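You operate a simulated robot arm through the tools that you are given. There is no shell and no other tool. Be economical: measure what you need, move in short steps, check, and stop when the job is done.

You run a simulated robot arm. Do the job below in one go: nothing can be reset, and whatever is moved stays where it is left.

JOB
Take the blue sponge from the top of the side table and leave it on the grey drip tray.

Only the result counts: the job must be done as asked and must still hold three seconds after the hand-in. Knocking over, shifting, dropping, spilling or breaking anything else fails it.

ROBOT AND FRAMES
A 6-joint arm with a two-finger parallel gripper, fixed in place. Base frame: the origin is at the foot of the arm, x ahead of it, y to its left, z up. Lengths are in m, angles in degrees, forces in N, time in s.
With the tool pointing down near the work surface it reaches from about 0.14 to 0.58 m from the base axis. Its first joint turns from -66.0 to 66.0 degrees. Payload 2.1 kg.
The tool frame sits at the grasp point between the pads (the TCP): z along the fingers, y along the line on which they close. The tips reach 0.03 m beyond it. Largest opening 0.094 m; finger width 0.028, thickness 0.01; the body of the gripper, 0.05 by 0.096 m, starts 0.055 m behind the TCP.
Orientation is that of the tool frame in the base frame, as a unit quaternion [x, y, z, w]. With the fingers straight down and closing along the base's y, the tool's x points along the base's -x, its y along +y and its z along -z.

CONTROLS
- The arm moves only by the tool jog_arm. Its arguments are lists of equal length, an entry for each row: "hand": the closure in counts, from 0 (fully open) to 255 (shut); "slide": the shift along the base's x, y, z in units of 100 mm (1.0 is 100 mm), a list of three; "twist": the turn about the base's z in units of 90 degrees (1.0 is 90 degrees). In form: {"hand": [hand, ...], "slide": [[x, y, z], ...], "twist": [twist, ...]}. A call has 1 to 8 rows; each row is the pose to reach, as a shift and turn from the pose commanded when the call began. A call with a number of a shift or a turn outside -1 to 1 is refused whole. Each row takes 0.2 s and may step no farther than 0.05 m and 8.6 degrees from the row before; otherwise, or with a gripper value out of range, the whole call is refused. A pose out of reach is approached as far as the arm can. The call stops where the force on the tool passes 40 N (or 10 N more than at its start, if that is more) or the arm is blocked; 0.2 s more then pass. Each finger travels about 0.072 m/s and halts on what it meets, pressing with about 42 N; the grip force reading is that of the motor and also rises with nothing between the fingers. The clock runs only during rows and for 0.2 s after the last one: add rows that repeat a pose to give the fingers time. The reply holds the time, the measured pose of the TCP, the force on the tool along the base axes, the opening and the grip force, in the units named above and with some noise.
- Cameras (640 x 400 px; columns grow to the right, rows downward): "scene" is fixed at [0.0387, -0.3735, 0.464]; the picture's right is [0.88, -0.48, 0.00], its down [-0.36, -0.66, -0.66] and it looks along [0.32, 0.58, -0.75] (base axes); focal length 290 px, centre (320, 200). "wrist" rides on the gripper at [0.076, 0.014, -0.103] in the tool frame; the picture's right is [-0.18, 0.98, 0.00], its down [-0.75, -0.14, -0.64] and it looks along [-0.63, -0.12, 0.77] (tool axes); focal length 243 px, centre (320, 200). There is no depth. A picture from a camera that has moved, and an enlarged one, comes with that camera's place and axes in the base frame and with its lens.
- snapshot(camera): a new picture of that camera. The clock stands still meanwhile.
- inspect(camera, box): a new picture of the part [left, top, right, bottom] of that camera's present view, enlarged. The clock stands still meanwhile.
- sign_off(): hands the job in; it is judged then, once.

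Go step by step. Nothing tells you positions but the pictures and the camera data: compare them with the known pose of the tool, close in by small moves and look again before you grip or let go. The budget is 90 turns and 36 pictures, counting those below and the enlarged ones. Unless the task says otherwise, let go and move clear before handing in, and close with one line.

The tools are called as name(argument=value, ...) on one line, values as JSON. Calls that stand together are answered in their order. jog_arm: Moves the arm, as the interface text tells. Its arguments: {"type":"object","properties":{"hand":{"type":"array","items":{"type":"number"}},"slide":{"type":"array","items":{"type":"array","items":{"type":"number"}}},"twist":{"type":"array","items":{"type":"number"}}},"required":["hand","slide","twist"]} The other tools are called the same way: snapshot (camera) takes a picture; inspect (camera, box) takes an enlarged picture of a part of a camera's view; sign_off () hands the job in.

At the start:

```text
time: 0.0
tcp_pos: [0.3056, -0.201, 0.2357]
ee_rot: [0.0, 1.0, 0.0, 0.0]
contact_force: [-0.1, -0.2, -0.4]
grip_width: 0.0941
grasp_force: 0.0
```

scene: 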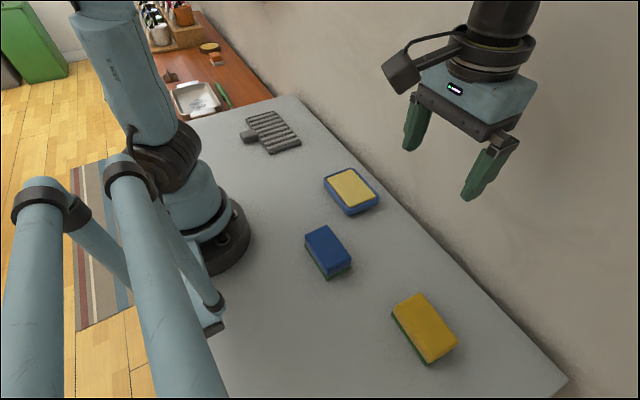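
wrist: 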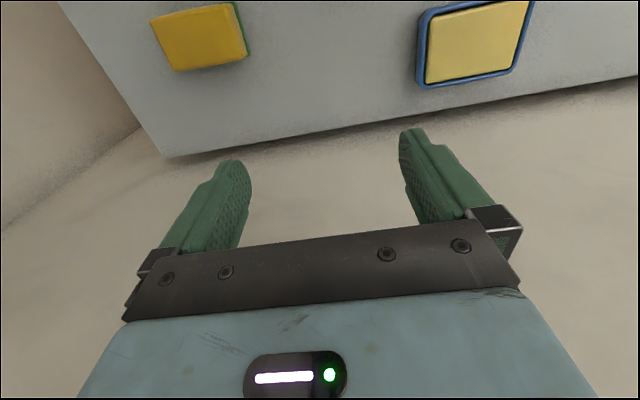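

I see a blue sponge near (0.18, -0.15) and a ribbed grey item near (0.24, 0.26). I'll zoom in on both before moving.

inspect(camera="scene", box=[140, 60, 340, 185])

inspect(camera="scene", box=[270, 150, 430, 290])

```text
3.20 times, centred on (240, 122) of scene
camera zoom: at [0.0387, -0.3735, 0.464], right [0.88, -0.48, 0.0], down [-0.36, -0.66, -0.66], along [0.32, 0.58, -0.75], focal length 927 px, centre (576, 448)
```

zoom: 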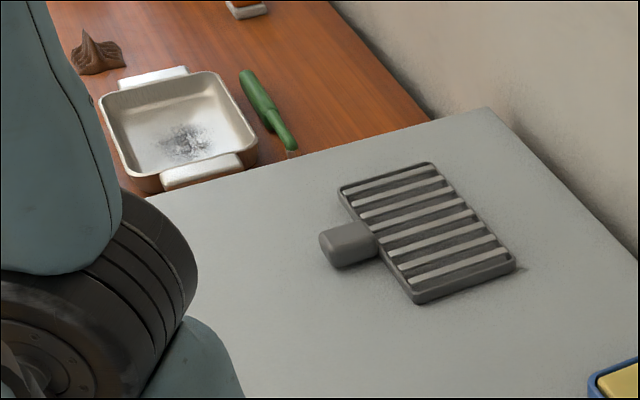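

```text
2.86 times, centred on (350, 220) of scene
camera zoom: at [0.0387, -0.3735, 0.464], right [0.88, -0.48, 0.0], down [-0.36, -0.66, -0.66], along [0.32, 0.58, -0.75], focal length 827 px, centre (234, 143)
```

zoom: 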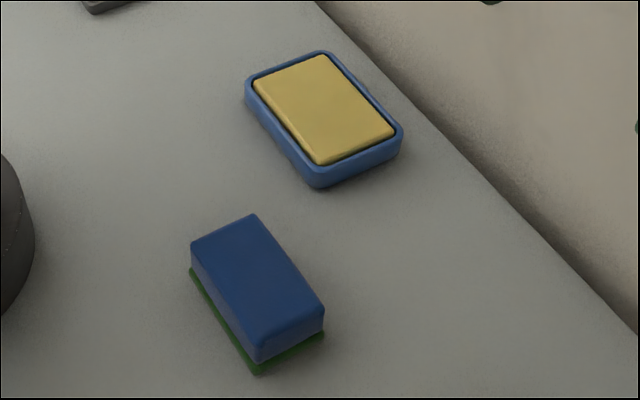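

The ribbed tray appears to cover x 0.197–0.284, y 0.17–0.34. The blue sponge is about 5 x 8.5 cm, centred near (0.183, -0.141) with its long side along y, so I'll start turning the tool 90° while moving toward it at height.

jog_arm(hand=[0, 0, 0, 0, 0, 0, 0, 0], slide=[[-0.1, 0.08, 0], [-0.2, 0.16, 0], [-0.3, 0.24, 0], [-0.4, 0.32, 0], [-0.5, 0.4, 0], [-0.6, 0.48, 0], [-0.7, 0.54, 0], [-0.8, 0.6, 0]], twist=[0.09, 0.18, 0.27, 0.36, 0.45, 0.54, 0.63, 0.72])

```text
time: 1.8
tcp_pos: [0.225, -0.1419, 0.2355]
ee_rot: [-0.537, 0.844, 0.0, 0.0]
contact_force: [-0.9, 0.1, 0.9]
grip_width: 0.094
grasp_force: 0.0
```

The turn went as commanded. I'll finish the remaining 25° and centre over the sponge, then look.

jog_arm(hand=[0, 0, 0, 0, 0], slide=[[-0.1, 0, -0.2], [-0.2, 0, -0.4], [-0.3, 0, -0.6], [-0.42, 0, -0.8], [-0.42, 0, -0.8]], twist=[0.09, 0.18, 0.25, 0.28, 0.28])

snapshot(camera="scene")

snapshot(camera="wrist")

```text
time: 3.0
tcp_pos: [0.184, -0.1417, 0.1565]
ee_rot: [0.708, -0.707, 0.001, -0.001]
contact_force: [1.0, 0.0, -1.0]
grip_width: 0.0939
grasp_force: 0.0
```

```text
31 pictures are left
```

scene: 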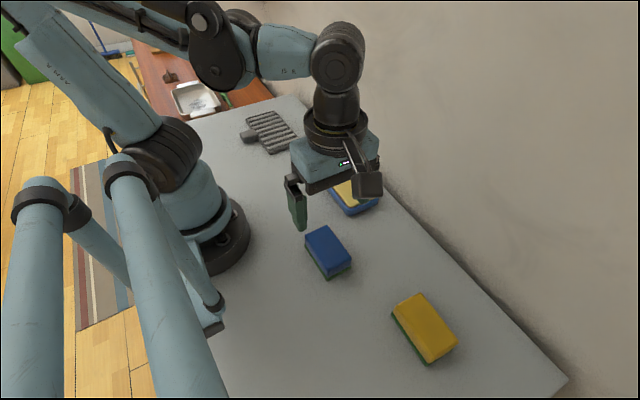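

```text
30 pictures are left
camera wrist: at [0.1699, -0.218, 0.2589], right [-0.98, 0.18, 0.0], down [0.14, 0.75, 0.64], along [0.12, 0.63, -0.77], focal length 243 px, centre (320, 200)
```

wrist: 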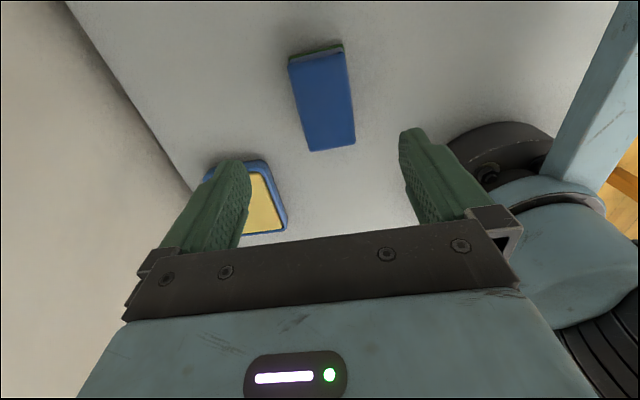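

The wrist view puts the sponge at x 0.157–0.204, y -0.182 to -0.100, centre (0.180, -0.141), which agrees with the scene camera. I'll descend partway and check.

jog_arm(hand=[0, 0, 0, 0], slide=[[-0.04, 0, -0.3], [-0.04, 0, -0.6], [-0.04, 0, -0.85], [-0.04, 0, -0.85]], twist=[0, 0, 0, 0])

snapshot(camera="wrist")

snapshot(camera="scene")

```text
time: 4.0
tcp_pos: [0.1799, -0.1418, 0.0719]
ee_rot: [-0.707, 0.707, -0.001, 0.001]
contact_force: [-0.4, -0.3, -0.4]
grip_width: 0.0942
grasp_force: 0.0
```

```text
29 pictures are left
camera wrist: at [0.1648, -0.2185, 0.1731], right [-0.98, 0.18, 0.0], down [0.14, 0.75, 0.64], along [0.12, 0.63, -0.77], focal length 243 px, centre (320, 200)
```

wrist: 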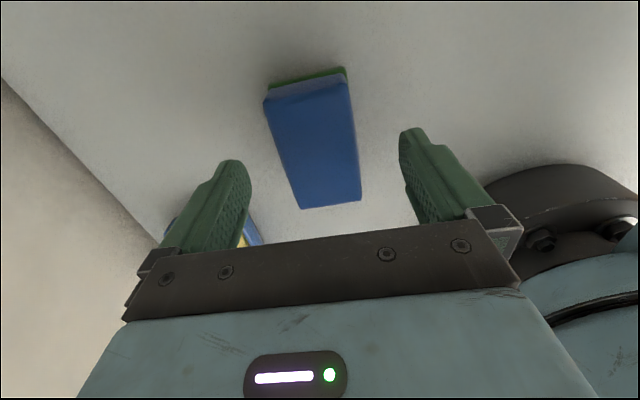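

```text
28 pictures are left
```

scene: 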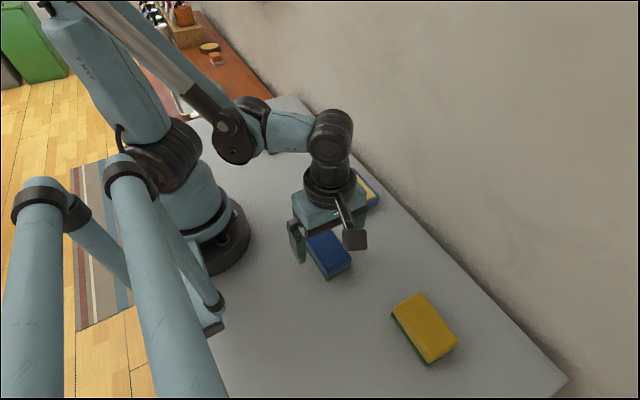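

The fingers straddle the sponge evenly. I'll lower to about z 0.035 and close.

jog_arm(hand=[0, 0, 0, 130, 255, 255, 255, 255], slide=[[0, 0, -0.2], [0, 0, -0.36], [0, 0, -0.36], [0, 0, -0.36], [0, 0, -0.36], [0, 0, -0.36], [0, 0, -0.36], [0, 0, -0.36]], twist=[0, 0, 0, 0, 0, 0, 0, 0])

```text
time: 5.8
tcp_pos: [0.1807, -0.141, 0.034]
ee_rot: [-0.707, 0.707, -0.001, 0.001]
contact_force: [-0.1, 0.5, 0.7]
grip_width: 0.0551
grasp_force: 42.1
```

The grip stopped at 55 mm with 42 N, so the sponge is held. Now I'll lift and check.

jog_arm(hand=[255, 255, 255, 255, 255, 255], slide=[[0, 0, 0.15], [0, 0, 0.35], [0, 0, 0.6], [0, 0, 0.85], [0, 0, 1.0], [0, 0, 1.0]], twist=[0, 0, 0, 0, 0, 0])

snapshot(camera="wrist")

snapshot(camera="scene")

```text
time: 7.2
tcp_pos: [0.1782, -0.1408, 0.1348]
ee_rot: [0.707, -0.707, 0.001, -0.001]
contact_force: [-0.7, -0.9, -0.1]
grip_width: 0.0548
grasp_force: 42.2
```

```text
27 pictures are left
camera wrist: at [0.165, -0.2178, 0.2375], right [-0.98, 0.18, 0.0], down [0.14, 0.75, 0.64], along [0.12, 0.63, -0.77], focal length 243 px, centre (320, 200)
```

wrist: 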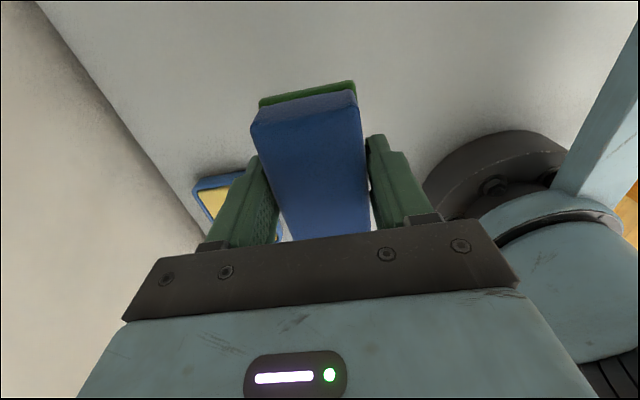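

```text
26 pictures are left
```

scene: 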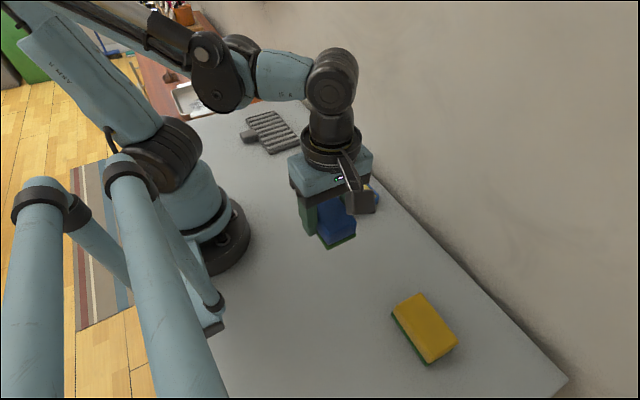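

The sponge is held and hanging level. I'll carry it at this height toward the tray at (0.24, 0.255).

jog_arm(hand=[255, 255, 255, 255], slide=[[0.1, 0.25, 0.05], [0.2, 0.5, 0.1], [0.3, 0.75, 0.1], [0.4, 1.0, 0.1]], twist=[0, 0, 0, 0])

jog_arm(hand=[255, 255, 255, 255], slide=[[0.06, 0.25, 0], [0.12, 0.5, 0], [0.18, 0.75, 0], [0.2, 1.0, 0]], twist=[0, 0, 0, 0])

jog_arm(hand=[255, 255, 255, 255], slide=[[0, 0.25, 0], [0, 0.5, 0], [0, 0.75, 0], [0, 1.0, 0]], twist=[0, 0, 0, 0])

snapshot(camera="scene")

snapshot(camera="wrist")

```text
time: 8.2
tcp_pos: [0.2195, -0.0419, 0.1442]
ee_rot: [-0.707, 0.708, 0.0, 0.001]
contact_force: [0.2, -0.5, -0.2]
grip_width: 0.0551
grasp_force: 41.5
```

```text
time: 9.2
tcp_pos: [0.2404, 0.058, 0.1443]
ee_rot: [0.707, -0.707, 0.0, 0.0]
contact_force: [-0.2, 0.2, 0.1]
grip_width: 0.0553
grasp_force: 42.3
```

```text
time: 10.2
tcp_pos: [0.2389, 0.1587, 0.145]
ee_rot: [-0.707, 0.707, 0.0, 0.001]
contact_force: [0.4, -1.1, -0.1]
grip_width: 0.0553
grasp_force: 42.1
```

```text
25 pictures are left
```

scene: 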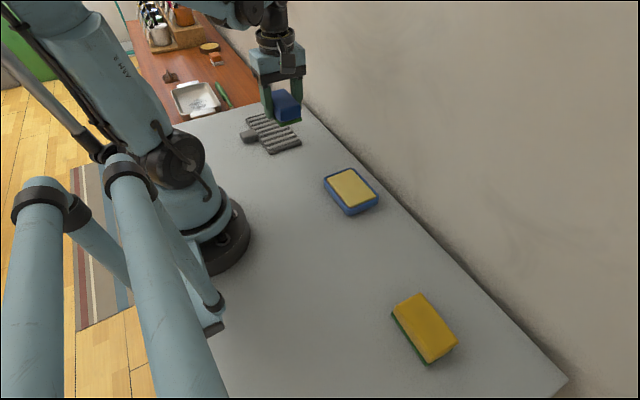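

```text
24 pictures are left
camera wrist: at [0.2249, 0.082, 0.247], right [-0.98, 0.18, 0.0], down [0.14, 0.75, 0.64], along [0.12, 0.63, -0.77], focal length 243 px, centre (320, 200)
```

wrist: 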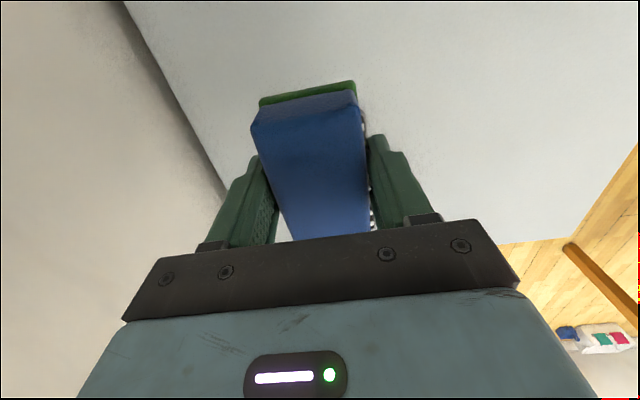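

The sponge is level and approaching the tray. I'll go to directly above its centre, partly lower, and look.

jog_arm(hand=[255, 255, 255, 255, 255], slide=[[0, 0.25, 0], [0, 0.5, 0], [0, 0.75, 0], [0, 0.965, -0.2], [0, 0.965, -0.45]], twist=[0, 0, 0, 0, 0])

inspect(camera="scene", box=[190, 50, 350, 170])

snapshot(camera="wrist")

```text
time: 11.4
tcp_pos: [0.2401, 0.2551, 0.0998]
ee_rot: [-0.707, 0.708, 0.0, 0.001]
contact_force: [-0.5, 0.0, -0.1]
grip_width: 0.0549
grasp_force: 41.8
```

```text
3.33 times, centred on (270, 110) of scene
camera zoom: at [0.0387, -0.3735, 0.464], right [0.88, -0.48, 0.0], down [-0.36, -0.66, -0.66], along [0.32, 0.58, -0.75], focal length 965 px, centre (487, 500)
```

zoom: 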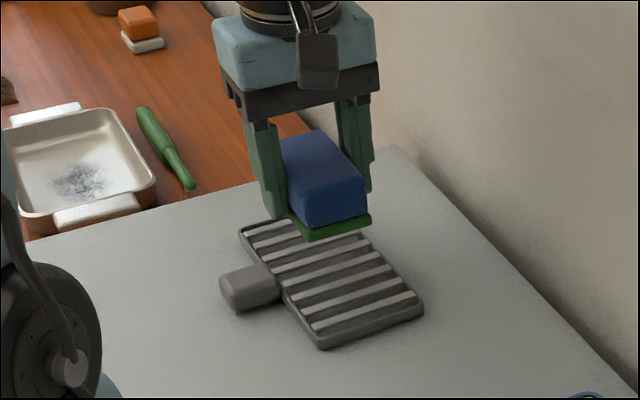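

```text
22 pictures are left
camera wrist: at [0.2255, 0.1788, 0.2012], right [-0.98, 0.19, 0.0], down [0.14, 0.75, 0.64], along [0.12, 0.63, -0.77], focal length 243 px, centre (320, 200)
```

wrist: 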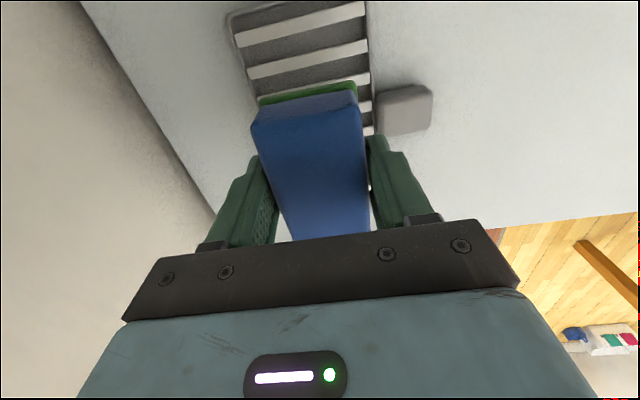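

The sponge is over the tray, but the tray's tab (y 0.238–0.273, x < 0.198) is close to the inner finger. I'll shift 5 mm in +x, lower carefully, and open only a little.

jog_arm(hand=[255, 255, 255, 255], slide=[[0.05, 0, -0.15], [0.05, 0, -0.3], [0.05, 0, -0.44], [0.05, 0, -0.48]], twist=[0, 0, 0, 0])

inspect(camera="scene", box=[210, 80, 330, 160])

```text
time: 12.4
tcp_pos: [0.2446, 0.2552, 0.0523]
ee_rot: [0.708, -0.706, 0.0, -0.001]
contact_force: [-0.6, 0.5, -0.4]
grip_width: 0.0548
grasp_force: 41.9
```

```text
5.00 times, centred on (270, 120) of scene
camera zoom: at [0.0387, -0.3735, 0.464], right [0.88, -0.48, 0.0], down [-0.36, -0.66, -0.66], along [0.32, 0.58, -0.75], focal length 1448 px, centre (570, 600)
```

zoom: 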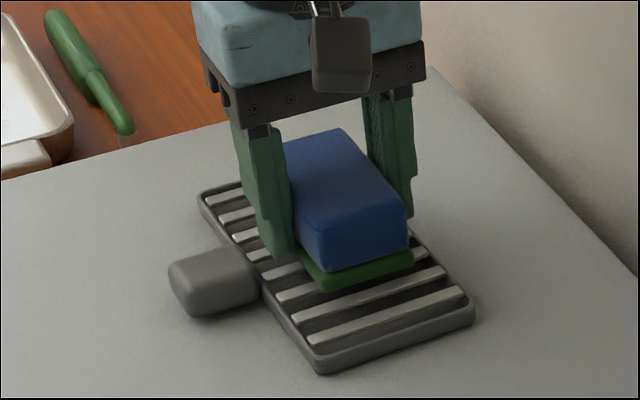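

The sponge hovers just above the slats, well inside the rim. I'll lower in 2 mm steps until it touches.

jog_arm(hand=[255, 255, 255], slide=[[0, 0, -0.02], [0, 0, -0.04], [0, 0, -0.04]], twist=[0, 0, 0])

```text
time: 13.2
tcp_pos: [0.2429, 0.2549, 0.047]
ee_rot: [-0.707, 0.707, 0.0, 0.001]
contact_force: [-0.6, -0.7, 3.6]
grip_width: 0.0551
grasp_force: 42.6
```

A force of 3.6 N upward suggests first contact. I'll go one more millimetre to confirm.

jog_arm(hand=[255, 255], slide=[[0, 0, -0.01], [0, 0, -0.01]], twist=[0, 0])

```text
time: 13.8
tcp_pos: [0.2448, 0.2538, 0.0485]
ee_rot: [-0.707, 0.707, -0.001, 0.001]
contact_force: [-2.2, -2.2, 32.4]
grip_width: 0.0551
grasp_force: 41.7
```

Contact is firm at 32 N. I'll back off 1 mm to relieve it, then open just slightly.

jog_arm(hand=[255, 255, 110, 84, 84, 84], slide=[[0, 0, 0.01], [0, 0, 0.01], [0, 0, 0.01], [0, 0, 0.01], [0, 0, 0.01], [0, 0, 0.01]], twist=[0, 0, 0, 0, 0, 0])

inspect(camera="scene", box=[210, 80, 330, 160])

```text
time: 15.2
tcp_pos: [0.2432, 0.2538, 0.0478]
ee_rot: [0.707, -0.707, 0.0, 0.0]
contact_force: [-0.1, -0.6, 0.2]
grip_width: 0.0631
grasp_force: 0.0
```

```text
5.00 times, centred on (270, 120) of scene
camera zoom: at [0.0387, -0.3735, 0.464], right [0.88, -0.48, 0.0], down [-0.36, -0.66, -0.66], along [0.32, 0.58, -0.75], focal length 1448 px, centre (570, 600)
```

zoom: 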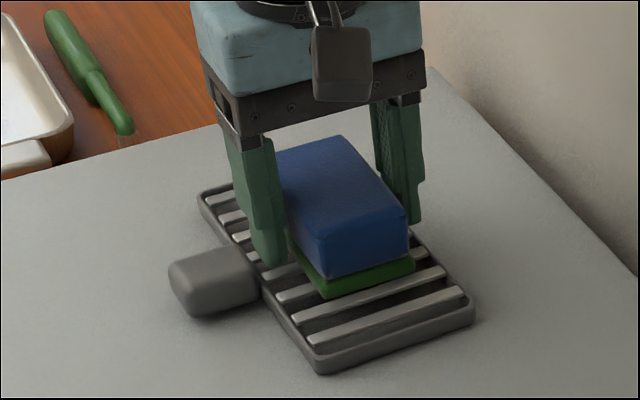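

The sponge is released and resting on the slats, and nothing has shifted. I'll rise straight up.

jog_arm(hand=[84, 84, 84, 84, 84, 84], slide=[[0, 0, 0.1], [0, 0, 0.25], [0, 0, 0.5], [0, 0, 0.8], [0, 0, 1.0], [0, 0, 1.0]], twist=[0, 0, 0, 0, 0, 0])

snapshot(camera="scene")

inspect(camera="scene", box=[210, 80, 330, 160])

```text
time: 16.6
tcp_pos: [0.2433, 0.2537, 0.149]
ee_rot: [-0.707, 0.707, -0.001, 0.001]
contact_force: [-0.3, -0.3, 0.6]
grip_width: 0.0632
grasp_force: 0.1
```

```text
19 pictures are left
```

scene: 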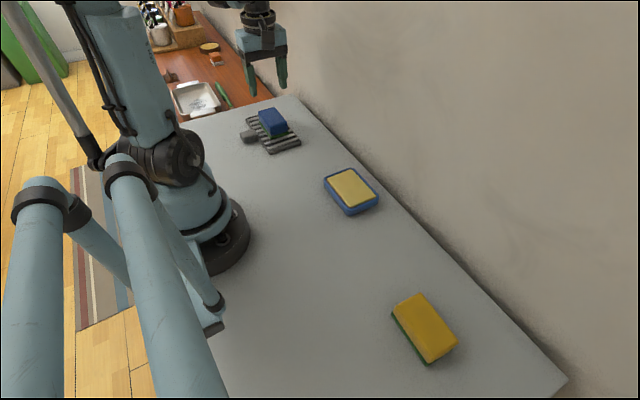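

```text
5.00 times, centred on (270, 120) of scene
camera zoom: at [0.0387, -0.3735, 0.464], right [0.88, -0.48, 0.0], down [-0.36, -0.66, -0.66], along [0.32, 0.58, -0.75], focal length 1448 px, centre (570, 600)
```

zoom: 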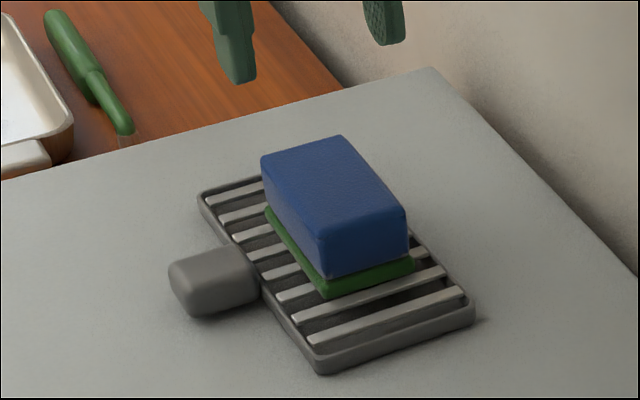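

The blue sponge sits flat on the grey tray, the hand is clear, and everything else is where it was. I'll hand in.

sign_off()

```text
The job is handed in.
```

The blue sponge is resting on the grey drip tray, the gripper is clear of it, and nothing else was moved.
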